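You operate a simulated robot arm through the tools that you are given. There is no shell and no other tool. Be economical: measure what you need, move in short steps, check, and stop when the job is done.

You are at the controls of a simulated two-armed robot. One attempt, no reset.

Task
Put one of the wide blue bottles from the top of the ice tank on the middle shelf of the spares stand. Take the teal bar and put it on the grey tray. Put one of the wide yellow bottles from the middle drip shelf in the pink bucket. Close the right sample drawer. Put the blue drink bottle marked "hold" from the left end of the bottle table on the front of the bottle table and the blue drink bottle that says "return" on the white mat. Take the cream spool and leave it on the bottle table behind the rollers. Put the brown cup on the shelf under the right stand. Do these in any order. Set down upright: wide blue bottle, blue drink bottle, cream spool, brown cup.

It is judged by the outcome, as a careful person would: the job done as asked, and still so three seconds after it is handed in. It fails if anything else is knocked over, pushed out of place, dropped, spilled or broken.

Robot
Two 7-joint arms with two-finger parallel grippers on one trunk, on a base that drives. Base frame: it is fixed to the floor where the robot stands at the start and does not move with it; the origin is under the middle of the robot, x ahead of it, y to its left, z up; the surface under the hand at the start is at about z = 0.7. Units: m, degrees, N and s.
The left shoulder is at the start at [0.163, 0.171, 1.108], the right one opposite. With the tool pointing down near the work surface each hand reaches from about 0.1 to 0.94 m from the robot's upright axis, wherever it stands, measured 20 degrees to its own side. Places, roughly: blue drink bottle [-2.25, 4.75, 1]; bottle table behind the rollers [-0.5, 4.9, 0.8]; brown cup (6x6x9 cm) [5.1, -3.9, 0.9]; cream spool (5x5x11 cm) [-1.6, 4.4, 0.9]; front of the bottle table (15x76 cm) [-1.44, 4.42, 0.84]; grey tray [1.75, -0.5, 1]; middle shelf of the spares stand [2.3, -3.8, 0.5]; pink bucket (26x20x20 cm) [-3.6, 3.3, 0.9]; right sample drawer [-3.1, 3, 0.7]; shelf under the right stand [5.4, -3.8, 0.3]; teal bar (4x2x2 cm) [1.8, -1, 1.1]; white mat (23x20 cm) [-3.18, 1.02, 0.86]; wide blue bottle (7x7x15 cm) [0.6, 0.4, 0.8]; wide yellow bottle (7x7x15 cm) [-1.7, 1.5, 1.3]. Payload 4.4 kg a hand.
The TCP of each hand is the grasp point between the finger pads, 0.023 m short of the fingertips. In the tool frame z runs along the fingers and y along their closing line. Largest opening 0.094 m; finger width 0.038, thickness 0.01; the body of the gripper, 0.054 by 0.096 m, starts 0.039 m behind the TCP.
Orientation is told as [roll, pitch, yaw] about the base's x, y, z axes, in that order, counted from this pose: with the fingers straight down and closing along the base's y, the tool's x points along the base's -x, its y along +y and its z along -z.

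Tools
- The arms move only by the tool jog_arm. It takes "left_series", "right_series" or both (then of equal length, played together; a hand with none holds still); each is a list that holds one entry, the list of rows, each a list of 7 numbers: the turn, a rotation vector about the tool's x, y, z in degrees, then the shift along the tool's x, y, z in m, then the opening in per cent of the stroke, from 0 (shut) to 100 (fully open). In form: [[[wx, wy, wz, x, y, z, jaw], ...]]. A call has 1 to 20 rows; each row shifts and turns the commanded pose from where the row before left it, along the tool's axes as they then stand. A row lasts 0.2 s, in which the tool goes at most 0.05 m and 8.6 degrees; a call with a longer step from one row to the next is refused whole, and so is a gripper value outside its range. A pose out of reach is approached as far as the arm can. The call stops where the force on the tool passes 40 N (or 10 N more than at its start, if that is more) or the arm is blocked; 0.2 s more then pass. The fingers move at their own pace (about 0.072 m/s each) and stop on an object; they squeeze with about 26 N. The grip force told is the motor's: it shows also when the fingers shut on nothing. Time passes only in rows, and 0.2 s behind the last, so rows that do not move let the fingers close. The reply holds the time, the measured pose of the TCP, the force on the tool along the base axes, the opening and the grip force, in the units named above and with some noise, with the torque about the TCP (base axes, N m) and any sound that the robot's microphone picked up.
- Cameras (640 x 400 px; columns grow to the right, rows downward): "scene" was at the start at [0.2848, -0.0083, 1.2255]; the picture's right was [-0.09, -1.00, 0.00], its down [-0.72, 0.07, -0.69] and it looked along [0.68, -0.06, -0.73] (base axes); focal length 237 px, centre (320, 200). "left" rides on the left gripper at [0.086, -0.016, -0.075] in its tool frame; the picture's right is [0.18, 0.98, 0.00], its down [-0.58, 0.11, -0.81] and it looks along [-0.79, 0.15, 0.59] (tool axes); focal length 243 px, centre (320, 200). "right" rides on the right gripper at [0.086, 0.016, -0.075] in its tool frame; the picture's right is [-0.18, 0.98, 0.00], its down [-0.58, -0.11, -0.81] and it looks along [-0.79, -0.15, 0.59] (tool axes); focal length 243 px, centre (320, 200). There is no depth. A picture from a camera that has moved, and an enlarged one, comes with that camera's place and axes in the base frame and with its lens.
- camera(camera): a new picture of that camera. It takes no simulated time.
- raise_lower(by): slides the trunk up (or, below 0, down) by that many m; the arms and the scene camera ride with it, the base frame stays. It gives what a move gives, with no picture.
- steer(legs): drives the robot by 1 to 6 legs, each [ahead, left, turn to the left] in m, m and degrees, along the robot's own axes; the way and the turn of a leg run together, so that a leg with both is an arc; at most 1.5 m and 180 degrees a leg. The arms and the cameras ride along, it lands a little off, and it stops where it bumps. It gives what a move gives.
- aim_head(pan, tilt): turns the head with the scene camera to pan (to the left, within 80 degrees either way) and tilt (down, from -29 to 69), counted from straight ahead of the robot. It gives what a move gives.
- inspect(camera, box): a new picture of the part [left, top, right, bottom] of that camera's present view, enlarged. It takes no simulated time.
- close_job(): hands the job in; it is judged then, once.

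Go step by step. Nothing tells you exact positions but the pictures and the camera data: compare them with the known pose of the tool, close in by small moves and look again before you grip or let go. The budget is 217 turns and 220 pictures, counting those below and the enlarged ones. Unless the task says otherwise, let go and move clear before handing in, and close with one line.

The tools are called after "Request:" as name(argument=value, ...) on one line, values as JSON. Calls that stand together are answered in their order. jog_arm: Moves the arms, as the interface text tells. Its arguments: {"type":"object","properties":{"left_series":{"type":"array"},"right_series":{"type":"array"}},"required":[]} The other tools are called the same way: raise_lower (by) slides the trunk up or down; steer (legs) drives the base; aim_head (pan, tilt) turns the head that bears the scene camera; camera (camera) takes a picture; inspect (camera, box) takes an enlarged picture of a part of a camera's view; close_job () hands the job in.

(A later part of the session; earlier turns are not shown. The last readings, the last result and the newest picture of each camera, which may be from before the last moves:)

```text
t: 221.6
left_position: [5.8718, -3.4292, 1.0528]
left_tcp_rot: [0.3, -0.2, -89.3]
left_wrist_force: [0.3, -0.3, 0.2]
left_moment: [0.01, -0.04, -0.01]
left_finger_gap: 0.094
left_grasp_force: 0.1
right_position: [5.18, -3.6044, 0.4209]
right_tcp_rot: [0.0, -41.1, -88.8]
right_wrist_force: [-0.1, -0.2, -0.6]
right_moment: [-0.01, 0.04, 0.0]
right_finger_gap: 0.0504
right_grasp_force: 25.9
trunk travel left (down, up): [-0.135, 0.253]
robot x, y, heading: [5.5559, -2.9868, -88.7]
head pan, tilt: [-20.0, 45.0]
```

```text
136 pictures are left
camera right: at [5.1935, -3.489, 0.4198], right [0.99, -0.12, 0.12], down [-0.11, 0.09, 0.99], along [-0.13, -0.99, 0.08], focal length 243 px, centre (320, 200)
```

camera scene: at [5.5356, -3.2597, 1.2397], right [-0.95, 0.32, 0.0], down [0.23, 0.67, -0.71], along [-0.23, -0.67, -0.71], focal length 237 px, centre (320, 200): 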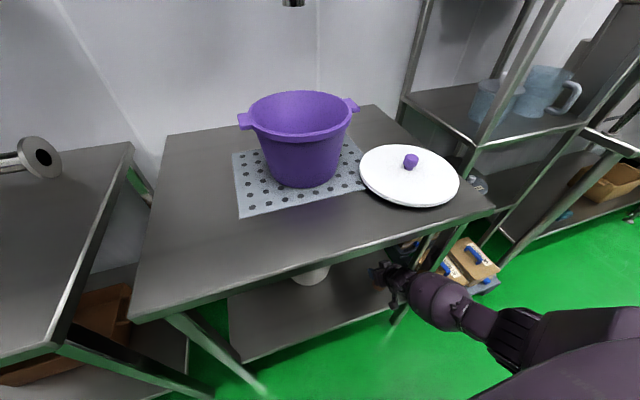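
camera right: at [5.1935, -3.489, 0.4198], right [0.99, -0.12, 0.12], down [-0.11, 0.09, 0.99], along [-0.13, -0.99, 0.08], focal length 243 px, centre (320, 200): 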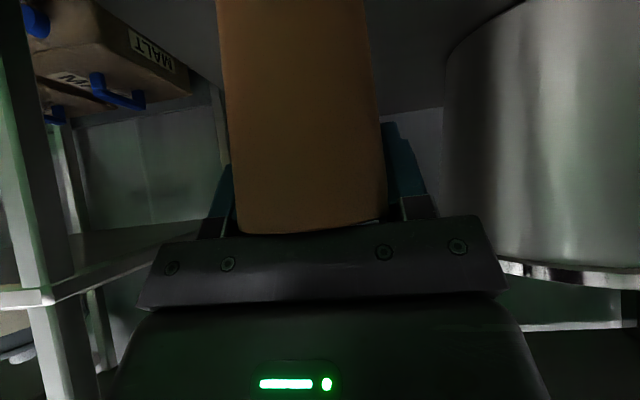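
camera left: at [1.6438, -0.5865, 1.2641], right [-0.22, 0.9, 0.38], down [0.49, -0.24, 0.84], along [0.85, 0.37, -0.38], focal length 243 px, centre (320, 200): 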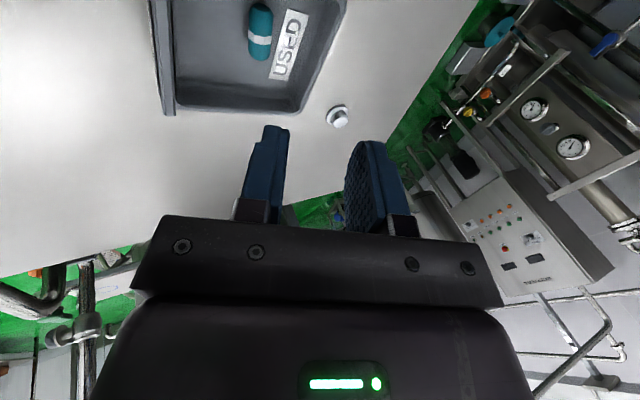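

Positioned. I'll lower until the cup touches the shelf.

Request:
jog_arm(right_series=[[[0, 0, 0, 0.0098, 0, 0.0113, 30], [0, 0, 0, 0.0098, 0, 0.0113, 30], [0, 0, 0, 0.0026, 0, 0.003, 30], [0, 0, 0, 0.0026, 0, 0.003, 30], [0, 0, 0, 0, 0, 0, 30]]])

```text
t: 222.8
left_position: [5.8701, -3.4286, 1.0529]
left_tcp_rot: [0.3, -0.4, -89.2]
left_wrist_force: [0.1, -0.6, -0.5]
left_moment: [-0.01, -0.01, 0.02]
left_finger_gap: 0.0941
left_grasp_force: 0.0
right_position: [5.1819, -3.6035, 0.3827]
right_tcp_rot: [0.0, -41.2, -88.9]
right_wrist_force: [0.0, 0.5, -0.3]
right_moment: [0.04, 0.0, -0.02]
right_finger_gap: 0.0506
right_grasp_force: 26.2
trunk travel left (down, up): [-0.135, 0.253]
robot x, y, heading: [5.5594, -2.9901, -89.1]
head pan, tilt: [-20.0, 45.0]
```

Request:
jog_arm(right_series=[[[0, 0, 0, 0.0026, 0, 0.003, 30], [0, 0, 0, 0.0026, 0, 0.003, 30], [0, 0, 0, 0.0026, 0, 0.003, 30], [0, 0, 0, 0, 0, 0, 30]]])

Request:
camera(camera="right")

```text
t: 223.8
left_position: [5.8705, -3.4289, 1.0533]
left_tcp_rot: [0.2, -0.3, -89.3]
left_wrist_force: [0.5, -0.7, 0.3]
left_moment: [0.03, 0.02, 0.01]
left_finger_gap: 0.094
left_grasp_force: 0.1
right_position: [5.1794, -3.6047, 0.3704]
right_tcp_rot: [0.2, -41.2, -88.9]
right_wrist_force: [-0.6, -0.5, -0.2]
right_moment: [0.03, -0.01, -0.01]
right_finger_gap: 0.0502
right_grasp_force: 25.8
trunk travel left (down, up): [-0.135, 0.253]
robot x, y, heading: [5.557, -2.992, -88.9]
head pan, tilt: [-20.0, 45.0]
```

```text
135 pictures are left
camera right: at [5.1933, -3.4891, 0.3698], right [0.99, -0.12, 0.12], down [-0.11, 0.09, 0.99], along [-0.13, -0.99, 0.08], focal length 243 px, centre (320, 200)
```

right: 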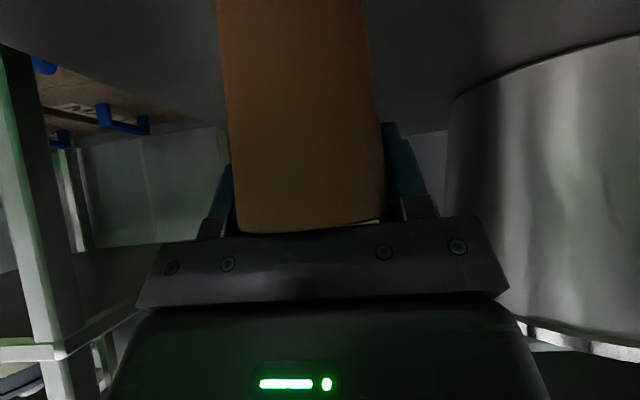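

No contact yet. I'll keep lowering gently.

Request:
jog_arm(right_series=[[[0, 0, 0, 0.0026, 0, 0.003, 30], [0, 0, 0, 0.0026, 0, 0.003, 30], [0, 0, 0, 0.0026, 0, 0.003, 30], [0, 0, 0, 0, 0, 0, 30]]])

```text
t: 224.8
left_position: [5.8705, -3.4273, 1.0519]
left_tcp_rot: [0.3, -0.3, -89.3]
left_wrist_force: [0.8, 0.4, 0.2]
left_moment: [-0.01, 0.02, -0.01]
left_finger_gap: 0.0941
left_grasp_force: 0.1
right_position: [5.1809, -3.6034, 0.3709]
right_tcp_rot: [0.2, -41.2, -88.8]
right_wrist_force: [0.0, -0.1, -0.1]
right_moment: [-0.01, -0.03, -0.03]
right_finger_gap: 0.0505
right_grasp_force: 26.0
right hand out of reach, approached as far as the arm can: row 1, 2, 3
trunk travel left (down, up): [-0.135, 0.253]
robot x, y, heading: [5.5567, -2.9892, -88.7]
head pan, tilt: [-20.0, 45.0]
```

The arm is at its lower limit, but the hand rides with the trunk, so I'll use the trunk for the last bit.

Request:
raise_lower(by=-0.012)

```text
t: 225.2
left_position: [5.8706, -3.4296, 1.0455]
left_tcp_rot: [0.1, -0.2, -89.3]
left_wrist_force: [-0.6, 0.5, -0.1]
left_moment: [0.02, 0.02, -0.03]
left_finger_gap: 0.094
left_grasp_force: 0.0
right_position: [5.1786, -3.6062, 0.3671]
right_tcp_rot: [0.0, -41.5, -88.7]
right_wrist_force: [0.8, 3.5, 17.4]
right_moment: [0.87, 0.1, -0.1]
right_finger_gap: 0.0504
right_grasp_force: 25.7
trunk travel left (down, up): [-0.128, 0.26]
robot x, y, heading: [5.5595, -2.9868, -88.9]
head pan, tilt: [-20.0, 45.0]
stopped: the force on the tool passed its limit at 45 N (the readings are from after the stop); the commanded pose is now the measured one
```

The cup has touched down on the shelf. I'll open partially and check.

Request:
jog_arm(right_series=[[[0, 0, 0, 0, 0, 0, 60], [0, 0, 0, 0, 0, 0, 78], [0, 0, 0, 0, 0, 0, 78]]])

Request:
camera(camera="right")

```text
t: 226.0
left_position: [5.8711, -3.4282, 1.0446]
left_tcp_rot: [0.2, -0.1, -89.3]
left_wrist_force: [-0.5, 1.4, 0.2]
left_moment: [0.01, 0.01, 0.01]
left_finger_gap: 0.0941
left_grasp_force: 0.1
right_position: [5.1804, -3.6062, 0.3662]
right_tcp_rot: [0.1, -41.5, -88.8]
right_wrist_force: [0.1, 0.4, 26.0]
right_moment: [1.13, 0.03, -0.01]
right_finger_gap: 0.0734
right_grasp_force: 0.2
trunk travel left (down, up): [-0.128, 0.26]
robot x, y, heading: [5.5538, -2.9883, -89.1]
head pan, tilt: [-20.0, 45.0]
```

```text
134 pictures are left
camera right: at [5.1928, -3.4908, 0.3654], right [0.99, -0.12, 0.12], down [-0.11, 0.1, 0.99], along [-0.13, -0.99, 0.08], focal length 243 px, centre (320, 200)
```

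right: 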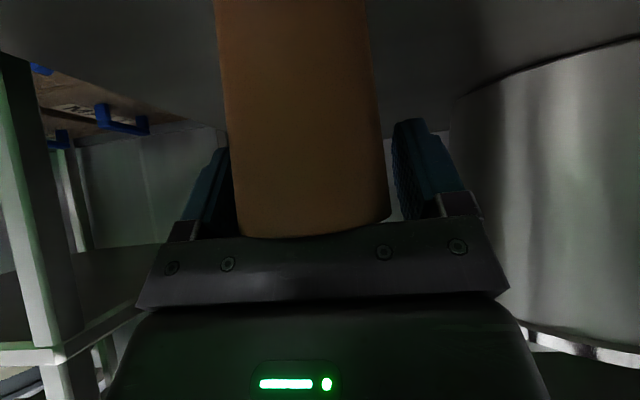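

The palm is still pressing lightly on the rim. I'll withdraw along the fingers, slightly at first.

Request:
jog_arm(right_series=[[[0, 0, 0, 0, 0, -0.004, 85], [0, 0, 0, 0, 0, -0.006, 85], [0, 0, 0, 0, 0, 0, 85]]])

Request:
camera(camera="right")

```text
t: 226.8
left_position: [5.8715, -3.4307, 1.0444]
left_tcp_rot: [0.1, 0.0, -89.2]
left_wrist_force: [0.3, -0.5, 0.5]
left_moment: [0.01, -0.01, 0.06]
left_finger_gap: 0.0939
left_grasp_force: 0.0
right_position: [5.1796, -3.5976, 0.3712]
right_tcp_rot: [0.0, -41.2, -88.8]
right_wrist_force: [0.7, -0.3, 0.3]
right_moment: [0.02, -0.03, -0.01]
right_finger_gap: 0.0797
right_grasp_force: 0.1
trunk travel left (down, up): [-0.128, 0.26]
robot x, y, heading: [5.5585, -2.9856, -88.9]
head pan, tilt: [-20.0, 45.0]
```

```text
133 pictures are left
camera right: at [5.1927, -3.4825, 0.3707], right [0.99, -0.12, 0.12], down [-0.11, 0.09, 0.99], along [-0.13, -0.99, 0.08], focal length 243 px, centre (320, 200)
```

right: 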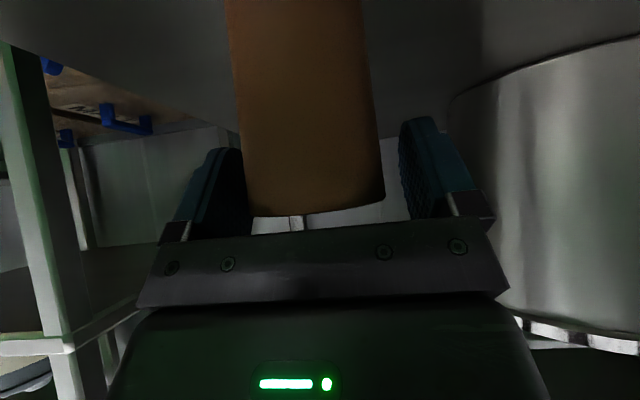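

Free, and the cup is standing. I'll withdraw further and reverse out.

Request:
jog_arm(right_series=[[[0, 0, 0, 0, 0, -0.03, 85], [0, 0, 0, 0, 0, -0.04, 85], [0, 0, 0, 0, 0, 0, 85]]])

Request:
steer(legs=[[-0.15, 0, 0], [-0.5, 0, 0]])

Request:
camera(camera="scene")

Request:
inspect(camera="scene", box=[180, 80, 420, 240])

```text
t: 227.6
left_position: [5.8695, -3.4303, 1.0457]
left_tcp_rot: [0.1, -0.1, -89.3]
left_wrist_force: [-0.7, -0.8, -0.6]
left_moment: [-0.01, 0.0, 0.01]
left_finger_gap: 0.094
left_grasp_force: 0.0
right_position: [5.1794, -3.5501, 0.4236]
right_tcp_rot: [0.1, -41.3, -88.8]
right_wrist_force: [-0.3, -0.2, 0.1]
right_moment: [-0.01, -0.02, -0.02]
right_finger_gap: 0.08
right_grasp_force: 0.0
trunk travel left (down, up): [-0.128, 0.26]
robot x, y, heading: [5.5586, -2.9884, -89.0]
head pan, tilt: [-20.0, 45.0]
```

```text
t: 231.5
left_position: [5.8609, -2.791, 1.045]
left_tcp_rot: [0.0, -0.1, -88.5]
left_wrist_force: [0.3, 0.3, -0.5]
left_moment: [-0.01, 0.02, -0.03]
left_finger_gap: 0.0939
left_grasp_force: 0.0
right_position: [5.1738, -2.9192, 0.4247]
right_tcp_rot: [0.1, -41.3, -88.1]
right_wrist_force: [0.3, 0.6, 0.1]
right_moment: [-0.03, 0.01, 0.0]
right_finger_gap: 0.0798
right_grasp_force: 0.0
trunk travel left (down, up): [-0.128, 0.26]
robot x, y, heading: [5.5406, -2.3511, -88.1]
head pan, tilt: [-20.0, 45.0]
```

```text
132 pictures are left
camera scene: at [5.5244, -2.6305, 1.2316], right [-0.95, 0.31, 0.0], down [0.22, 0.67, -0.71], along [-0.22, -0.67, -0.71], focal length 237 px, centre (320, 200)
```

scene: 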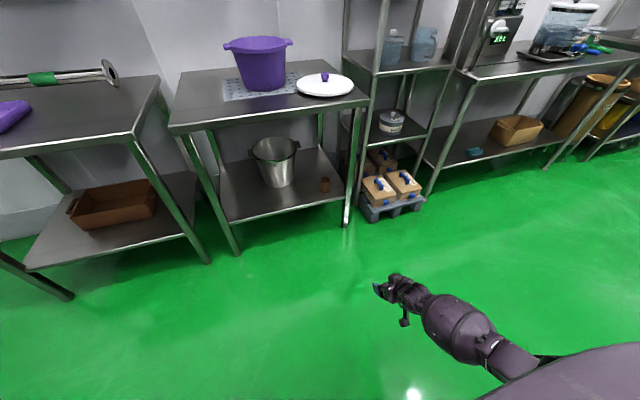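

```text
2.50 times, centred on (300, 160) of scene
camera zoom: at [5.5244, -2.6305, 1.2316], right [-0.95, 0.31, 0.0], down [0.22, 0.67, -0.71], along [-0.22, -0.67, -0.71], focal length 593 px, centre (370, 300)
```

zoom: 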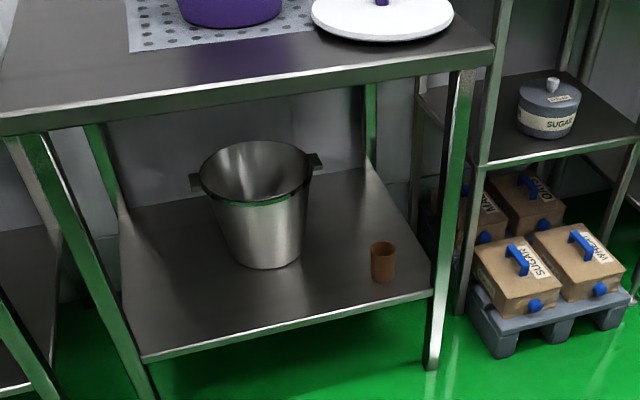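

The cup stands upright on the shelf. I'll fold the right arm, turn round and head west along the aisle for the remaining jobs.

Request:
jog_arm(right_series=[[[0, 0, 0, -0.0292, 0, -0.0336, 100], [0, 0, 0, -0.0292, 0, -0.0336, 100], [0, 0, 0, -0.0292, 0, -0.0336, 100], [0, 0, 0, -0.0292, 0, -0.0336, 100], [0, 0, 0, -0.0292, 0, -0.0336, 100], [0, 0, 0, -0.0292, 0, -0.0336, 100], [0, 0, 0, -0.0292, 0, -0.0336, 100], [0, 0, 0, -0.0292, 0, -0.0336, 100], [0, 0, 0, -0.0292, 0, -0.0336, 100], [0, 0, 0, -0.0292, 0, -0.0336, 100], [0, 0, 0, -0.0292, 0, -0.0336, 100], [0, 0, 0, -0.0292, 0, -0.0336, 100], [0, 0, 0, -0.0292, 0, -0.0336, 100], [0, 6.85, 0, 0, 0.02, 0, 100], [0, 6.85, 0, 0, 0.02, 0, 100], [0, 6.85, 0, 0, 0.02, 0, 100], [0, 6.85, 0, 0, 0.02, 0, 100], [0, 6.85, 0, 0, 0.02, 0, 100], [0, 6.85, 0, 0, 0.02, 0, 100]]])

Request:
steer(legs=[[0, 0, -92], [1.5, 0, 0], [1.5, 0, 0], [1.5, 0, 0], [1.4, 0, 0]])

Request:
aim_head(pan=20, tilt=15)

Request:
camera(camera="scene")

```text
t: 235.5
left_position: [5.8616, -2.7914, 1.0437]
left_tcp_rot: [0.2, 0.1, -88.5]
left_wrist_force: [-0.4, -0.4, -0.4]
left_moment: [-0.03, -0.02, -0.01]
left_finger_gap: 0.0942
left_grasp_force: 0.0
right_position: [5.2896, -2.9129, 1.0004]
right_tcp_rot: [0.1, 0.0, -87.9]
right_wrist_force: [-0.4, -0.1, -0.5]
right_moment: [-0.02, 0.03, 0.01]
right_finger_gap: 0.0941
right_grasp_force: 0.1
trunk travel left (down, up): [-0.128, 0.26]
robot x, y, heading: [5.5426, -2.3491, -88.3]
head pan, tilt: [-20.0, 45.0]
```

```text
t: 267.7
left_position: [-0.8499, -2.6445, 1.0449]
left_tcp_rot: [0.1, -0.1, -179.2]
left_wrist_force: [0.2, 0.3, -0.1]
left_moment: [0.03, -0.02, 0.02]
left_finger_gap: 0.0939
left_grasp_force: 0.0
right_position: [-0.9637, -2.0708, 1.0003]
right_tcp_rot: [0.1, -0.3, -178.7]
right_wrist_force: [0.9, 0.3, 0.0]
right_moment: [0.01, -0.01, 0.0]
right_finger_gap: 0.094
right_grasp_force: 0.1
trunk travel left (down, up): [-0.128, 0.26]
robot x, y, heading: [-0.4098, -2.3252, -178.7]
head pan, tilt: [-20.0, 45.0]
```

```text
t: 268.8
left_position: [-0.8494, -2.6427, 1.045]
left_tcp_rot: [0.2, -0.1, -179.2]
left_wrist_force: [0.1, 0.7, 0.1]
left_moment: [-0.02, -0.01, 0.0]
left_finger_gap: 0.0941
left_grasp_force: 0.1
right_position: [-0.9627, -2.0709, 0.9996]
right_tcp_rot: [0.1, -0.3, -178.8]
right_wrist_force: [-0.5, 0.4, 0.0]
right_moment: [-0.02, -0.05, -0.02]
right_finger_gap: 0.0941
right_grasp_force: 0.0
trunk travel left (down, up): [-0.128, 0.26]
robot x, y, heading: [-0.4087, -2.332, -179.0]
head pan, tilt: [20.0, 15.0]
```

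```text
130 pictures are left
camera scene: at [-0.6938, -2.3682, 1.2783], right [-0.36, 0.93, 0.0], down [0.24, 0.09, -0.97], along [-0.9, -0.35, -0.26], focal length 237 px, centre (320, 200)
```

scene: 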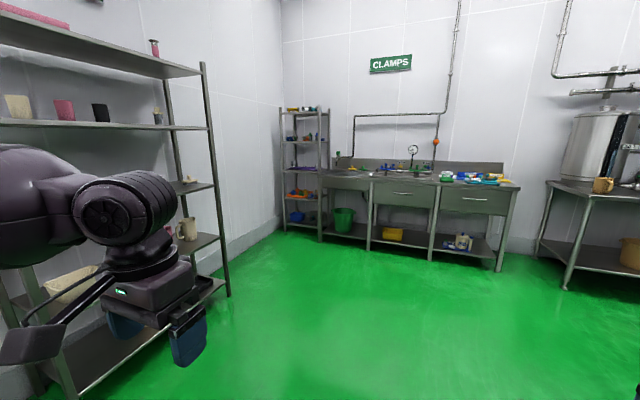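

I've reached the west end, and open floor continues. I'll look to the right (north-west) for the drip shelf and mat area.

Request:
aim_head(pan=-40, tilt=15)

Request:
camera(camera="scene")

Request:
aim_head(pan=-80, tilt=15)

Request:
camera(camera="scene")

```text
t: 270.1
left_position: [-0.85, -2.643, 1.0448]
left_tcp_rot: [0.1, -0.1, -179.2]
left_wrist_force: [-0.4, 1.0, -0.4]
left_moment: [-0.01, 0.0, 0.03]
left_finger_gap: 0.094
left_grasp_force: 0.1
right_position: [-0.9631, -2.0707, 1.0]
right_tcp_rot: [0.1, -0.1, -178.7]
right_wrist_force: [-0.1, 0.1, -0.3]
right_moment: [-0.02, -0.01, 0.0]
right_finger_gap: 0.0942
right_grasp_force: 0.0
trunk travel left (down, up): [-0.128, 0.26]
robot x, y, heading: [-0.4099, -2.3269, -179.1]
head pan, tilt: [-40.0, 15.0]
```

```text
129 pictures are left
camera scene: at [-0.6794, -2.276, 1.2783], right [0.63, 0.78, 0.0], down [0.2, -0.16, -0.97], along [-0.75, 0.61, -0.26], focal length 237 px, centre (320, 200)
```

scene: 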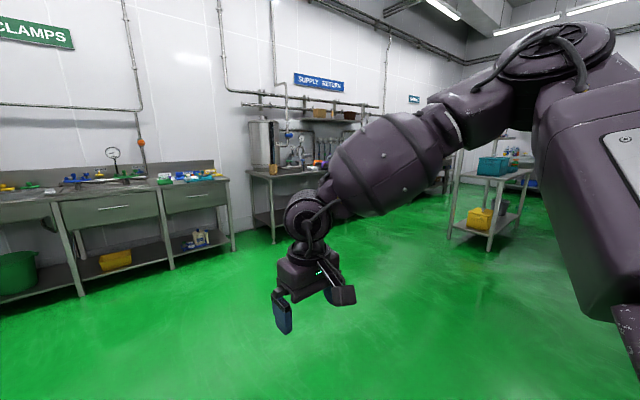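

```text
t: 271.1
left_position: [-0.849, -2.6432, 1.0452]
left_tcp_rot: [0.1, -0.1, -179.2]
left_wrist_force: [0.3, 0.1, 0.7]
left_moment: [0.03, -0.03, 0.01]
left_finger_gap: 0.0939
left_grasp_force: 0.0
right_position: [-0.964, -2.0699, 1.0014]
right_tcp_rot: [0.0, -0.2, -178.6]
right_wrist_force: [-0.4, 0.1, -1.2]
right_moment: [0.02, 0.0, 0.06]
right_finger_gap: 0.0937
right_grasp_force: 0.1
trunk travel left (down, up): [-0.128, 0.26]
robot x, y, heading: [-0.4107, -2.329, -178.6]
head pan, tilt: [-80.0, 15.0]
```

```text
128 pictures are left
camera scene: at [-0.6247, -2.2429, 1.2783], right [0.98, 0.19, 0.0], down [0.05, -0.25, -0.97], along [-0.19, 0.95, -0.26], focal length 237 px, centre (320, 200)
```

scene: 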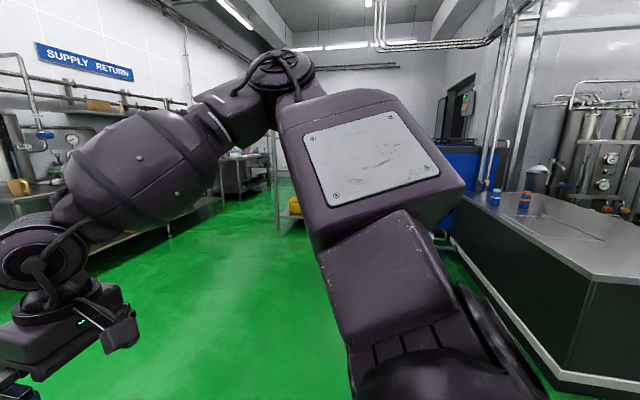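

The mat table is along the west wall and a cart-like stand is to the north. I'll turn to face north and look.

Request:
steer(legs=[[0, 0, -90]])

Request:
aim_head(pan=20, tilt=10)

Request:
camera(camera="scene")

Request:
inspect(camera="scene", box=[150, 80, 450, 270])

```text
t: 275.3
left_position: [-0.7272, -1.8921, 1.0438]
left_tcp_rot: [0.1, -0.1, 91.6]
left_wrist_force: [0.6, -0.1, -0.1]
left_moment: [0.03, 0.01, 0.0]
left_finger_gap: 0.0942
left_grasp_force: 0.0
right_position: [-0.1554, -1.7692, 1.0001]
right_tcp_rot: [0.2, -0.2, 92.1]
right_wrist_force: [0.5, 0.4, 0.1]
right_moment: [-0.01, 0.03, 0.03]
right_finger_gap: 0.0941
right_grasp_force: 0.1
trunk travel left (down, up): [-0.128, 0.26]
robot x, y, heading: [-0.4062, -2.3311, 91.7]
head pan, tilt: [-80.0, 15.0]
```

```text
t: 277.1
left_position: [-0.7282, -1.8907, 1.0447]
left_tcp_rot: [0.1, -0.1, 91.6]
left_wrist_force: [-1.4, -0.1, -0.1]
left_moment: [0.05, -0.03, -0.05]
left_finger_gap: 0.0938
left_grasp_force: 0.0
right_position: [-0.1567, -1.7713, 1.0007]
right_tcp_rot: [0.2, -0.2, 92.1]
right_wrist_force: [0.0, 0.2, -0.4]
right_moment: [0.01, -0.01, 0.01]
right_finger_gap: 0.094
right_grasp_force: 0.0
trunk travel left (down, up): [-0.128, 0.26]
robot x, y, heading: [-0.4069, -2.334, 91.9]
head pan, tilt: [20.0, 10.0]
```

```text
127 pictures are left
camera scene: at [-0.4476, -2.0438, 1.2865], right [0.93, 0.37, 0.0], down [0.06, -0.16, -0.98], along [-0.37, 0.91, -0.17], focal length 237 px, centre (320, 200)
```

scene: 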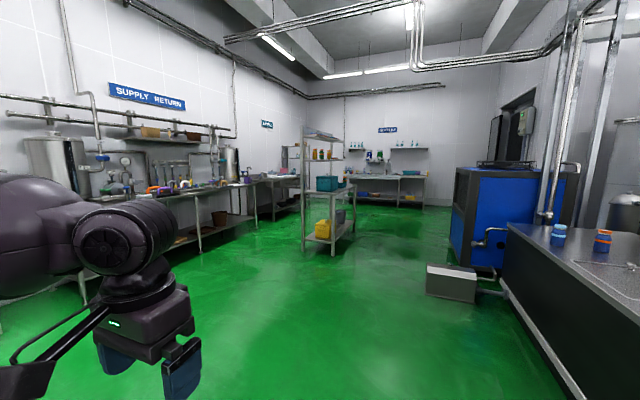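

```text
2.11 times, centred on (300, 175) of scene
camera zoom: at [-0.4476, -2.0438, 1.2865], right [0.93, 0.37, 0.0], down [0.06, -0.16, -0.98], along [-0.37, 0.91, -0.17], focal length 499 px, centre (362, 253)
```

zoom: 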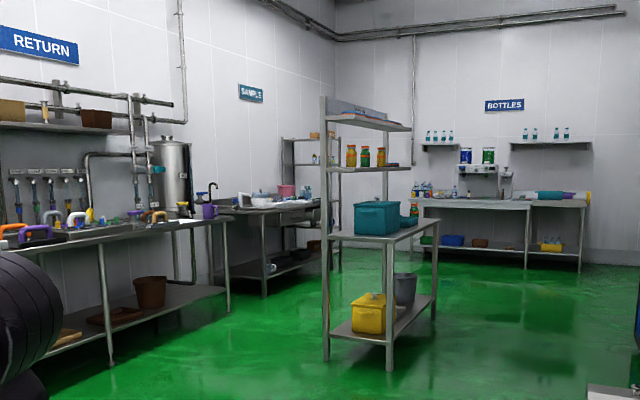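

The drip stand is at about (−1.7, 1.5), with bottles on a shelf at about head height. The "SAMPLE" and "BOTTLES" stations lie beyond. I'll drive closer to the drip stand.

Request:
steer(legs=[[1.2, 0, 0], [0.8, 0.3, 0]])

Request:
aim_head(pan=30, tilt=5)

Request:
camera(camera="scene")

Request:
inspect(camera="scene", box=[260, 80, 440, 260])

```text
t: 287.4
left_position: [-1.1388, 0.0915, 1.0444]
left_tcp_rot: [0.1, -0.2, 93.1]
left_wrist_force: [0.3, -0.1, -0.3]
left_moment: [0.02, -0.04, -0.01]
left_finger_gap: 0.0937
left_grasp_force: 0.0
right_position: [-0.5709, 0.228, 1.0018]
right_tcp_rot: [0.1, -0.2, 93.5]
right_wrist_force: [0.8, -0.8, -0.5]
right_moment: [0.03, -0.01, 0.03]
right_finger_gap: 0.0942
right_grasp_force: 0.0
trunk travel left (down, up): [-0.128, 0.26]
robot x, y, heading: [-0.8108, -0.3393, 93.3]
head pan, tilt: [20.0, 10.0]
```

```text
t: 288.1
left_position: [-1.1392, 0.0908, 1.0443]
left_tcp_rot: [0.1, -0.1, 93.1]
left_wrist_force: [0.3, 0.5, 0.1]
left_moment: [-0.02, 0.0, 0.01]
left_finger_gap: 0.0941
left_grasp_force: 0.0
right_position: [-0.5726, 0.2279, 0.9999]
right_tcp_rot: [0.0, -0.2, 93.5]
right_wrist_force: [0.7, -0.4, -0.2]
right_moment: [-0.02, -0.02, 0.02]
right_finger_gap: 0.0939
right_grasp_force: 0.1
trunk travel left (down, up): [-0.128, 0.26]
robot x, y, heading: [-0.8087, -0.3409, 93.5]
head pan, tilt: [30.0, 5.0]
```

```text
125 pictures are left
camera scene: at [-0.8692, -0.0626, 1.2945], right [0.84, 0.55, 0.0], down [0.05, -0.07, -1.0], along [-0.55, 0.83, -0.09], focal length 237 px, centre (320, 200)
```

scene: 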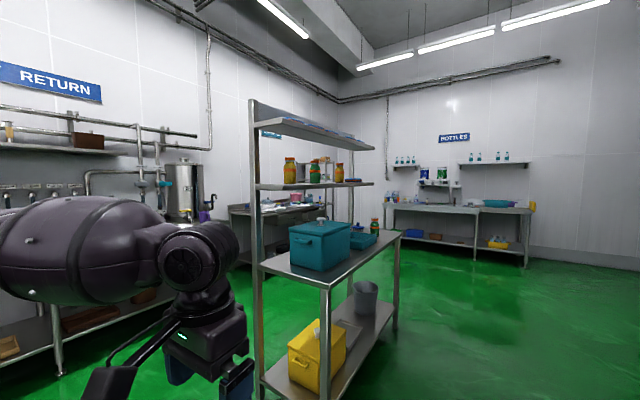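

```text
2.22 times, centred on (350, 170) of scene
camera zoom: at [-0.8692, -0.0626, 1.2945], right [0.84, 0.55, 0.0], down [0.05, -0.07, -1.0], along [-0.55, 0.83, -0.09], focal length 527 px, centre (253, 267)
```

zoom: 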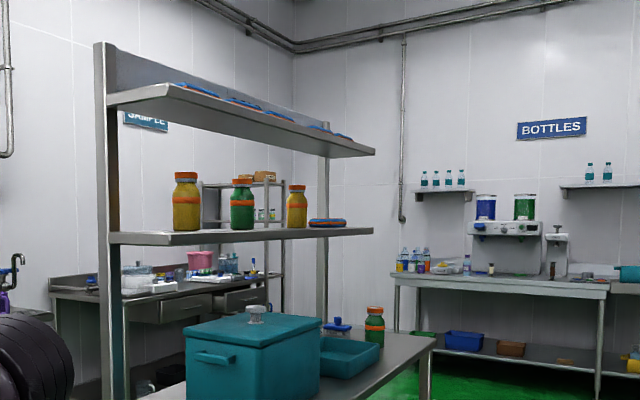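

The middle drip shelf (z≈1.265) holds yellow, green and yellow bottles, and the southern yellow one is at about (−1.75, 0.96). I'll turn to face west here and set the right hand for a side grip at that height.

Request:
steer(legs=[[0, 0, 86.5]])

Request:
jog_arm(right_series=[[[0, 0, 0, 0, 0, -0.04, 100], [0, 0, 0, 0, 0, -0.04, 100], [0, 0, 0, 0, 0, -0.04, 100], [0, 0, 0, 0, 0, -0.04, 100], [0, 0, 0, 0, 0, -0.04, 100], [0, 0, 0, 0, 0, -0.04, 100], [0, 0, 0, 0, 0, -0.04, 100], [0, 0, 0, 0, 0, -0.04, 100], [0, -7.5, 0, 0, 0, 0, 100], [0, -7.5, 0, 0, 0, 0, 100], [0, -7.5, 0, 0, 0, 0, 100], [0, -7.5, 0, 0, 0, 0, 100], [0, -7.5, 0, 0, 0, 0, 100], [0, -7.5, 0, 0, 0, 0, 100], [0, -7.5, 0, 0, 0, 0, 100], [0, -7.5, 0, 0, 0, 0, 100]]])

Request:
aim_head(pan=-50, tilt=10)

Request:
camera(camera="scene")

```text
t: 292.1
left_position: [-1.2632, -0.6334, 1.044]
left_tcp_rot: [0.1, 0.0, 178.3]
left_wrist_force: [0.1, -0.4, 1.1]
left_moment: [-0.03, 0.0, 0.02]
left_finger_gap: 0.0939
left_grasp_force: 0.0
right_position: [-1.3527, -0.0551, 1.0005]
right_tcp_rot: [0.0, -0.2, 178.8]
right_wrist_force: [-0.4, -0.1, 0.1]
right_moment: [0.03, -0.01, 0.01]
right_finger_gap: 0.0938
right_grasp_force: 0.2
trunk travel left (down, up): [-0.128, 0.26]
robot x, y, heading: [-0.8063, -0.3425, 178.4]
head pan, tilt: [30.0, 5.0]
```

```text
t: 295.5
left_position: [-1.2631, -0.6324, 1.0449]
left_tcp_rot: [0.0, -0.1, 178.3]
left_wrist_force: [0.0, -0.3, -0.9]
left_moment: [0.05, 0.01, -0.02]
left_finger_gap: 0.0939
left_grasp_force: 0.0
right_position: [-1.3515, -0.0543, 1.3204]
right_tcp_rot: [0.2, -60.3, 178.4]
right_wrist_force: [-0.5, 0.3, -1.1]
right_moment: [-0.01, -0.02, 0.02]
right_finger_gap: 0.0941
right_grasp_force: 0.0
trunk travel left (down, up): [-0.128, 0.26]
robot x, y, heading: [-0.8067, -0.338, 178.7]
head pan, tilt: [30.0, 5.0]
```

```text
t: 297.1
left_position: [-1.2641, -0.6329, 1.0449]
left_tcp_rot: [0.0, -0.1, 178.3]
left_wrist_force: [-0.4, 0.2, -0.5]
left_moment: [0.01, -0.02, 0.02]
left_finger_gap: 0.094
left_grasp_force: 0.0
right_position: [-1.3506, -0.0556, 1.3203]
right_tcp_rot: [0.2, -60.1, 178.6]
right_wrist_force: [0.0, -0.5, 0.3]
right_moment: [0.0, -0.03, 0.03]
right_finger_gap: 0.094
right_grasp_force: 0.1
trunk travel left (down, up): [-0.128, 0.26]
robot x, y, heading: [-0.8074, -0.3387, 178.6]
head pan, tilt: [-50.0, 10.0]
```

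```text
123 pictures are left
camera scene: at [-1.0655, -0.2621, 1.2865], right [0.78, 0.62, 0.0], down [0.11, -0.14, -0.98], along [-0.62, 0.77, -0.17], focal length 237 px, centre (320, 200)
```

scene: 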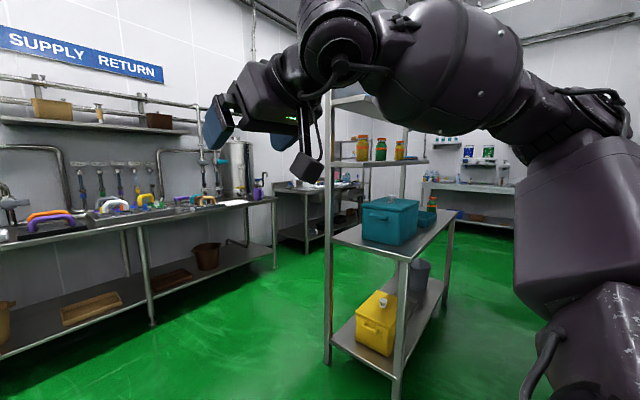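

The two sightlines cross at (−1.725, 0.934). I'll slide north until the right hand lines up with the bottle.

Request:
steer(legs=[[0, -0.98, 1]])

Request:
aim_head(pan=-5, tilt=0)

Request:
camera(camera="scene")

```text
t: 306.2
left_position: [-1.2502, 0.3506, 1.045]
left_tcp_rot: [0.2, -0.1, -178.5]
left_wrist_force: [0.5, 0.8, -0.4]
left_moment: [0.01, 0.01, 0.01]
left_finger_gap: 0.0941
left_grasp_force: 0.1
right_position: [-1.3695, 0.9238, 1.3212]
right_tcp_rot: [0.2, -60.1, -178.3]
right_wrist_force: [-0.7, 0.7, 0.2]
right_moment: [0.02, -0.02, 0.04]
right_finger_gap: 0.094
right_grasp_force: 0.1
trunk travel left (down, up): [-0.128, 0.26]
robot x, y, heading: [-0.8144, 0.664, -178.3]
head pan, tilt: [-50.0, 10.0]
```

```text
t: 307.3
left_position: [-1.2495, 0.3507, 1.0447]
left_tcp_rot: [0.1, -0.1, -178.6]
left_wrist_force: [0.9, -0.3, 0.1]
left_moment: [0.0, 0.0, -0.01]
left_finger_gap: 0.094
left_grasp_force: 0.0
right_position: [-1.37, 0.924, 1.3205]
right_tcp_rot: [0.3, -60.3, -178.3]
right_wrist_force: [0.7, 0.1, -0.6]
right_moment: [-0.01, 0.02, -0.02]
right_finger_gap: 0.094
right_grasp_force: 0.1
trunk travel left (down, up): [-0.128, 0.26]
robot x, y, heading: [-0.8137, 0.6713, -178.3]
head pan, tilt: [-5.0, 0.0]
```

```text
122 pictures are left
camera scene: at [-1.1003, 0.6681, 1.3025], right [0.06, 1.0, 0.0], down [0.0, 0.0, -1.0], along [-1.0, 0.06, 0.0], focal length 237 px, centre (320, 200)
```

scene: 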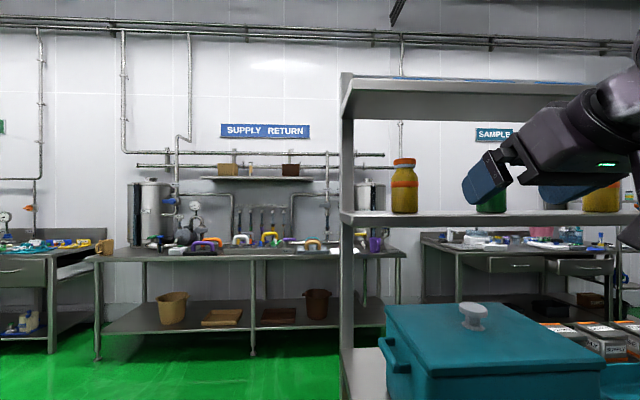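

The bottle is at (−1.744, 0.94), base z 1.266. I'll creep the base 6 cm closer and bring the open hand to just in front of the bottle.

Request:
steer(legs=[[0.06, 0, 0]])

Request:
jog_arm(right_series=[[[0, 0, 0, -0.028, -0.00625, 0.033, 100], [0, 0, 0, -0.028, -0.00625, 0.033, 100], [0, 0, 0, -0.028, -0.00625, 0.033, 100], [0, 0, 0, -0.028, -0.00625, 0.033, 100], [0, 0, 0, 0, 0, 0, 100]]])

Request:
camera(camera="scene")

Request:
camera(camera="right")

```text
t: 308.3
left_position: [-1.307, 0.3488, 1.0452]
left_tcp_rot: [0.1, -0.1, -178.7]
left_wrist_force: [0.7, 0.2, -0.1]
left_moment: [0.0, -0.02, 0.01]
left_finger_gap: 0.0939
left_grasp_force: 0.1
right_position: [-1.427, 0.9217, 1.3203]
right_tcp_rot: [0.1, -60.2, -178.3]
right_wrist_force: [-0.4, -0.3, 0.8]
right_moment: [0.02, 0.03, -0.02]
right_finger_gap: 0.094
right_grasp_force: 0.0
trunk travel left (down, up): [-0.128, 0.26]
robot x, y, heading: [-0.871, 0.668, -178.3]
head pan, tilt: [-5.0, 0.0]
```

```text
t: 309.5
left_position: [-1.3054, 0.3492, 1.0463]
left_tcp_rot: [0.0, -0.2, -178.6]
left_wrist_force: [0.0, 0.9, 0.4]
left_moment: [0.03, 0.05, 0.01]
left_finger_gap: 0.0941
left_grasp_force: 0.1
right_position: [-1.5992, 0.9432, 1.3513]
right_tcp_rot: [0.2, -60.3, -178.3]
right_wrist_force: [0.4, -0.5, 0.4]
right_moment: [0.0, 0.01, 0.0]
right_finger_gap: 0.094
right_grasp_force: 0.0
trunk travel left (down, up): [-0.128, 0.26]
robot x, y, heading: [-0.8676, 0.6708, -178.3]
head pan, tilt: [-5.0, 0.0]
```

```text
121 pictures are left
camera scene: at [-1.156, 0.6666, 1.3029], right [0.06, 1.0, 0.0], down [0.0, 0.0, -1.0], along [-1.0, 0.06, 0.0], focal length 237 px, centre (320, 200)
```

scene: 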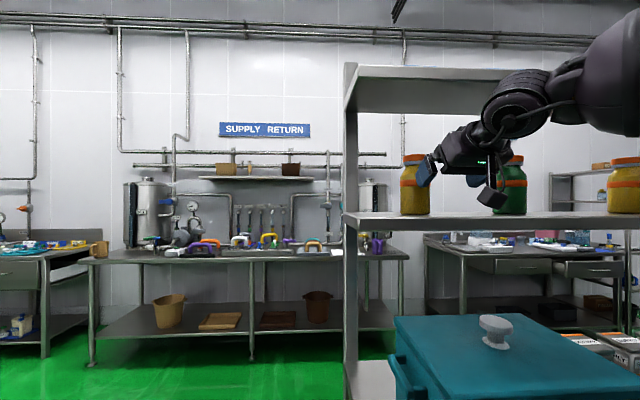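

```text
120 pictures are left
camera right: at [-1.4908, 0.9316, 1.3124], right [-0.06, -0.99, 0.16], down [0.41, 0.12, 0.9], along [-0.91, 0.12, 0.4], focal length 243 px, centre (320, 200)
```

right: 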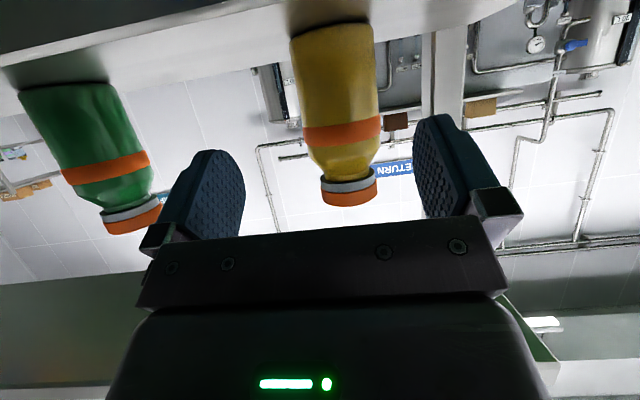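

The bottle is centred between the fingers in the hand camera. I'll slide forward to it.

Request:
jog_arm(right_series=[[[0, 0, 0, -0.0165, 0.004, 0.0289, 100], [0, 0, 0, -0.0165, 0, 0.0289, 100], [0, 0, 0, -0.0165, 0, 0.0289, 100], [0, 0, 0, -0.0165, 0, 0.0289, 100], [0, 0, 0, 0, 0, 0, 100]]])

Request:
camera(camera="right")

Request:
inspect(camera="scene", box=[340, 40, 580, 240])

```text
t: 310.7
left_position: [-1.3082, 0.3505, 1.0449]
left_tcp_rot: [0.0, -0.2, -178.6]
left_wrist_force: [-0.5, -0.3, -0.4]
left_moment: [0.01, 0.01, -0.02]
left_finger_gap: 0.0939
left_grasp_force: 0.0
right_position: [-1.7075, 0.9332, 1.3509]
right_tcp_rot: [0.2, -60.2, -178.3]
right_wrist_force: [0.3, 0.5, 0.1]
right_moment: [-0.01, 0.02, -0.02]
right_finger_gap: 0.0941
right_grasp_force: 0.1
right hand out of reach, approached as far as the arm can: row 4
trunk travel left (down, up): [-0.128, 0.26]
robot x, y, heading: [-0.8683, 0.6674, -178.2]
head pan, tilt: [-5.0, 0.0]
```

```text
119 pictures are left
camera right: at [-1.6, 0.921, 1.3125], right [-0.06, -0.99, 0.16], down [0.41, 0.12, 0.91], along [-0.91, 0.12, 0.39], focal length 243 px, centre (320, 200)
```

right: 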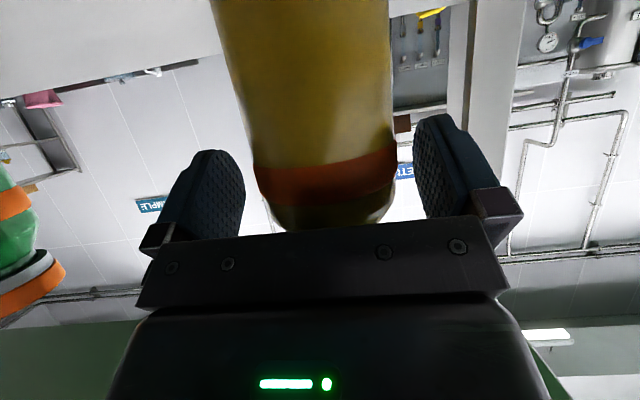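

```text
2.00 times, centred on (460, 140) of scene
camera zoom: at [-1.157, 0.6662, 1.3025], right [0.06, 1.0, 0.0], down [0.0, 0.0, -1.0], along [-1.0, 0.06, 0.0], focal length 474 px, centre (40, 320)
```

zoom: 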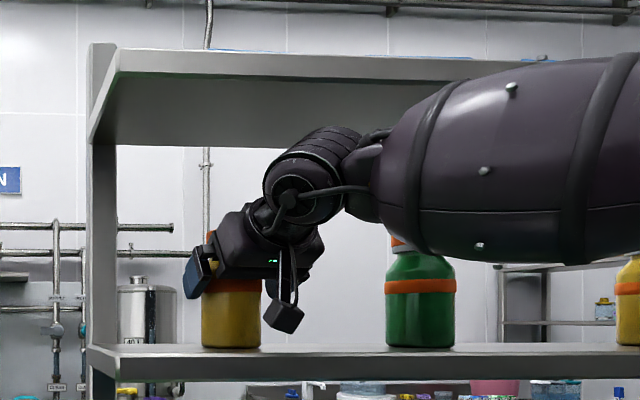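

The reach ended about 2 cm short, so I'll creep the base forward 2 cm and then close.

Request:
steer(legs=[[0.02, 0, 0]])

Request:
camera(camera="right")

Request:
jog_arm(right_series=[[[0, 0, 0, 0, 0, 0, 75], [0, 0, 0, 0, 0, 0, 50], [0, 0, 0, 0, 0, 0, 30], [0, 0, 0, 0, 0, 0, 30], [0, 0, 0, 0, 0, 0, 30]]])

Request:
camera(camera="right")

```text
t: 311.5
left_position: [-1.3262, 0.3488, 1.0448]
left_tcp_rot: [0.1, -0.3, -178.6]
left_wrist_force: [0.2, -0.6, 0.8]
left_moment: [-0.02, 0.0, -0.01]
left_finger_gap: 0.0941
left_grasp_force: 0.2
right_position: [-1.7248, 0.9324, 1.3531]
right_tcp_rot: [0.2, -60.5, -178.4]
right_wrist_force: [3.0, 0.0, 4.4]
right_moment: [0.06, 0.07, -0.02]
right_finger_gap: 0.0939
right_grasp_force: 0.0
trunk travel left (down, up): [-0.128, 0.26]
robot x, y, heading: [-0.8855, 0.6648, -178.1]
head pan, tilt: [-5.0, 0.0]
```

```text
117 pictures are left
camera right: at [-1.6183, 0.9195, 1.3152], right [-0.06, -0.99, 0.16], down [0.41, 0.12, 0.9], along [-0.91, 0.12, 0.4], focal length 243 px, centre (320, 200)
```

right: 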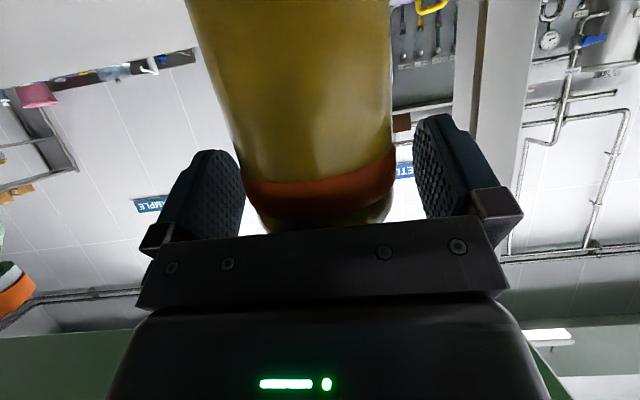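

```text
t: 312.7
left_position: [-1.3274, 0.3492, 1.0453]
left_tcp_rot: [0.1, -0.2, -178.6]
left_wrist_force: [-0.7, -0.6, 0.5]
left_moment: [-0.02, -0.03, -0.01]
left_finger_gap: 0.094
left_grasp_force: 0.0
right_position: [-1.7276, 0.9316, 1.3523]
right_tcp_rot: [0.3, -60.4, -178.3]
right_wrist_force: [0.0, 0.0, 5.8]
right_moment: [-0.01, 0.35, 0.01]
right_finger_gap: 0.0675
right_grasp_force: 26.0
trunk travel left (down, up): [-0.128, 0.26]
robot x, y, heading: [-0.8856, 0.6693, -178.3]
head pan, tilt: [-5.0, 0.0]
```

```text
116 pictures are left
camera right: at [-1.6191, 0.9195, 1.3142], right [-0.06, -0.98, 0.16], down [0.41, 0.12, 0.9], along [-0.91, 0.12, 0.4], focal length 243 px, centre (320, 200)
```

right: 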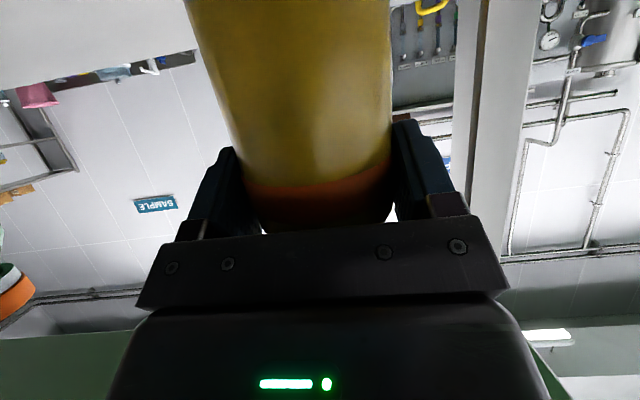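

Gripped at 6.75 cm. I'll lift 2.5 cm, then back straight out of the shelf.

Request:
jog_arm(right_series=[[[0, 0, 0, -0.0217, 0, -0.0124, 30], [0, 0, 0, 0, 0, 0, 30]]])

Request:
steer(legs=[[-0.2, 0, 0], [-0.2, 0, 0]])

Request:
camera(camera="scene")

```text
t: 313.3
left_position: [-1.3268, 0.3492, 1.0444]
left_tcp_rot: [0.1, -0.2, -178.6]
left_wrist_force: [-0.1, -0.4, 0.2]
left_moment: [-0.02, 0.0, 0.0]
left_finger_gap: 0.0942
left_grasp_force: 0.0
right_position: [-1.7251, 0.9315, 1.3756]
right_tcp_rot: [0.2, -60.2, -178.4]
right_wrist_force: [0.2, -1.0, -3.2]
right_moment: [0.02, -0.03, -0.01]
right_finger_gap: 0.0676
right_grasp_force: 25.9
trunk travel left (down, up): [-0.128, 0.26]
robot x, y, heading: [-0.8884, 0.6693, -178.2]
head pan, tilt: [-5.0, 0.0]
```

```text
t: 315.6
left_position: [-1.0351, 0.3583, 1.0459]
left_tcp_rot: [0.1, -0.3, -178.5]
left_wrist_force: [0.1, 0.5, 0.3]
left_moment: [0.01, 0.04, -0.02]
left_finger_gap: 0.0937
left_grasp_force: 0.1
right_position: [-1.4353, 0.9407, 1.3772]
right_tcp_rot: [0.0, -60.2, -178.1]
right_wrist_force: [1.0, 0.1, -2.0]
right_moment: [0.0, -0.06, -0.01]
right_finger_gap: 0.0675
right_grasp_force: 26.0
trunk travel left (down, up): [-0.128, 0.26]
robot x, y, heading: [-0.6012, 0.6762, -178.2]
head pan, tilt: [-5.0, 0.0]
stopped in leg 2: the robot was blocked; the commanded pose is now the measured one
```

```text
115 pictures are left
camera scene: at [-0.8849, 0.6745, 1.3034], right [0.06, 1.0, 0.0], down [0.0, 0.0, -1.0], along [-1.0, 0.06, 0.0], focal length 237 px, centre (320, 200)
```

scene: 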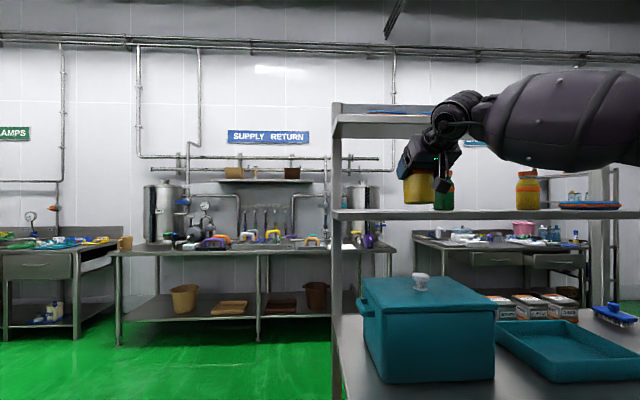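

The bottle is out; my base touched the floor box behind me. I'll fold the right arm in, step away from the box, and slide north past the stand.

Request:
jog_arm(right_series=[[[0, 0, 0, 0.0207, 0, -0.0362, 30], [0, 0, 0, 0.0207, 0, -0.0362, 30], [0, 0, 0, 0.0207, 0, -0.0362, 30], [0, 0, 0, 0.0207, 0, -0.0362, 30], [0, 0, 0, 0.0207, 0, -0.0362, 30], [0, 0, 0, 0.0207, 0, -0.0362, 30], [0, 0, 0, 0, 0, 0, 30]]])

Request:
steer(legs=[[0.1, 0, -1.5], [0, -1.0, 0], [0, -1.0, 0]])

Request:
aim_head(pan=0, tilt=20)

Request:
camera(camera="scene")

```text
t: 317.2
left_position: [-1.0379, 0.3583, 1.0438]
left_tcp_rot: [0.1, 0.0, -178.6]
left_wrist_force: [-0.5, -1.2, -0.4]
left_moment: [-0.06, -0.02, -0.01]
left_finger_gap: 0.0942
left_grasp_force: 0.1
right_position: [-1.189, 0.9462, 1.3729]
right_tcp_rot: [-0.1, -60.0, -178.1]
right_wrist_force: [-0.6, 0.6, -4.1]
right_moment: [-0.02, 0.02, -0.02]
right_finger_gap: 0.0672
right_grasp_force: 26.0
trunk travel left (down, up): [-0.128, 0.26]
robot x, y, heading: [-0.5979, 0.6737, -178.1]
head pan, tilt: [-5.0, 0.0]
```

```text
t: 335.6
left_position: [-1.1782, 2.3392, 1.0448]
left_tcp_rot: [0.1, 0.0, -179.6]
left_wrist_force: [-0.4, 0.4, -0.1]
left_moment: [-0.02, 0.02, 0.01]
left_finger_gap: 0.094
left_grasp_force: 0.1
right_position: [-1.3166, 2.9316, 1.3735]
right_tcp_rot: [0.0, -60.0, -179.3]
right_wrist_force: [0.8, -0.7, -4.9]
right_moment: [0.04, -0.02, -0.01]
right_finger_gap: 0.0674
right_grasp_force: 25.4
trunk travel left (down, up): [-0.128, 0.26]
robot x, y, heading: [-0.7351, 2.6498, -179.1]
head pan, tilt: [-5.0, 0.0]
```

```text
t: 336.4
left_position: [-1.1784, 2.3392, 1.0442]
left_tcp_rot: [0.1, 0.0, -179.7]
left_wrist_force: [-0.6, -0.1, 0.4]
left_moment: [-0.02, 0.01, -0.01]
left_finger_gap: 0.0943
left_grasp_force: 0.0
right_position: [-1.3171, 2.9309, 1.3735]
right_tcp_rot: [0.0, -60.1, -179.2]
right_wrist_force: [0.5, -0.5, -3.0]
right_moment: [0.01, -0.04, 0.0]
right_finger_gap: 0.0674
right_grasp_force: 26.2
trunk travel left (down, up): [-0.128, 0.26]
robot x, y, heading: [-0.7343, 2.6501, -179.5]
head pan, tilt: [0.0, 20.0]
```

```text
114 pictures are left
camera scene: at [-1.0259, 2.6458, 1.2702], right [-0.01, 1.0, 0.0], down [0.34, 0.0, -0.94], along [-0.94, -0.01, -0.34], focal length 237 px, centre (320, 200)
```

scene: 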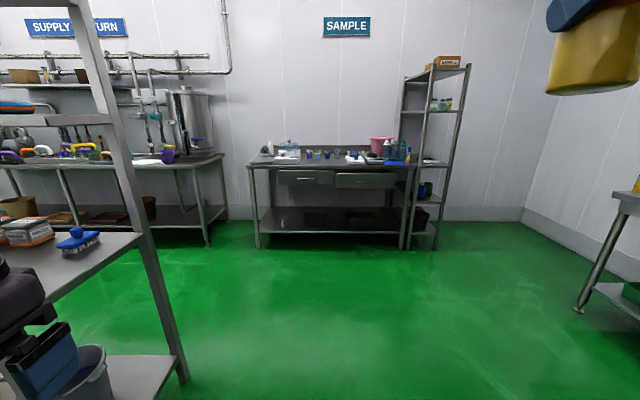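

I can see the SAMPLE table: the right drawer sticks out slightly and the pink bucket stands at the right end. I'll drive closer.

Request:
steer(legs=[[1.2, -0.3, 0]])

Request:
aim_head(pan=-5, tilt=25)

Request:
camera(camera="scene")

Request:
inspect(camera="scene", box=[180, 100, 480, 300])

```text
t: 342.8
left_position: [-2.41, 2.6391, 1.045]
left_tcp_rot: [0.1, -0.1, 179.8]
left_wrist_force: [-0.6, 1.1, -0.5]
left_moment: [0.01, -0.03, -0.02]
left_finger_gap: 0.0939
left_grasp_force: 0.0
right_position: [-2.5434, 3.2319, 1.3729]
right_tcp_rot: [0.0, -60.0, -179.8]
right_wrist_force: [-0.6, -0.9, -4.3]
right_moment: [0.01, -0.01, -0.01]
right_finger_gap: 0.0673
right_grasp_force: 26.1
trunk travel left (down, up): [-0.128, 0.26]
robot x, y, heading: [-1.9622, 2.9414, -179.9]
head pan, tilt: [0.0, 20.0]
```

```text
t: 343.4
left_position: [-2.4107, 2.6385, 1.0444]
left_tcp_rot: [0.0, 0.0, 179.9]
left_wrist_force: [-0.5, 0.3, 0.1]
left_moment: [0.04, 0.02, 0.02]
left_finger_gap: 0.094
left_grasp_force: 0.1
right_position: [-2.5431, 3.23, 1.3741]
right_tcp_rot: [0.0, -59.9, -179.9]
right_wrist_force: [0.1, 1.0, -3.8]
right_moment: [0.0, -0.03, -0.02]
right_finger_gap: 0.0674
right_grasp_force: 26.2
trunk travel left (down, up): [-0.128, 0.26]
robot x, y, heading: [-1.9643, 2.9459, -179.9]
head pan, tilt: [-5.0, 25.0]
```

```text
113 pictures are left
camera scene: at [-2.2541, 2.9506, 1.262], right [0.08, 1.0, 0.0], down [0.42, -0.04, -0.91], along [-0.9, 0.08, -0.42], focal length 237 px, centre (320, 200)
```

scene: 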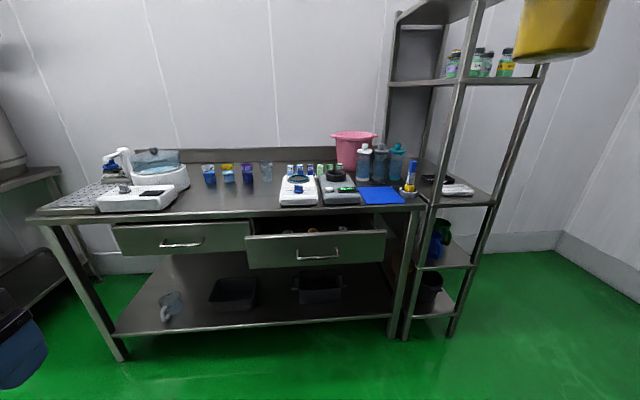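

```text
2.00 times, centred on (330, 200) of scene
camera zoom: at [-2.2541, 2.9506, 1.262], right [0.08, 1.0, 0.0], down [0.42, -0.04, -0.91], along [-0.9, 0.08, -0.42], focal length 474 px, centre (300, 200)
```

zoom: 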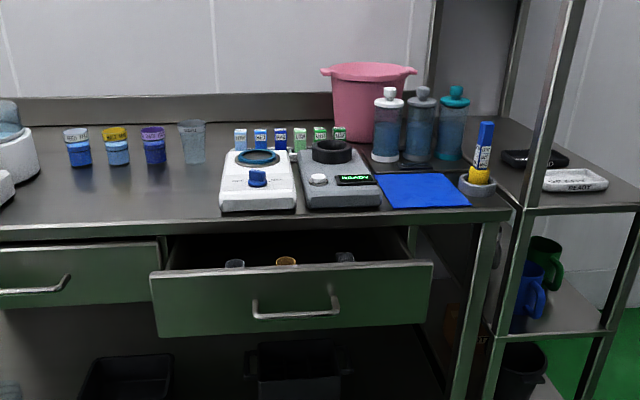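

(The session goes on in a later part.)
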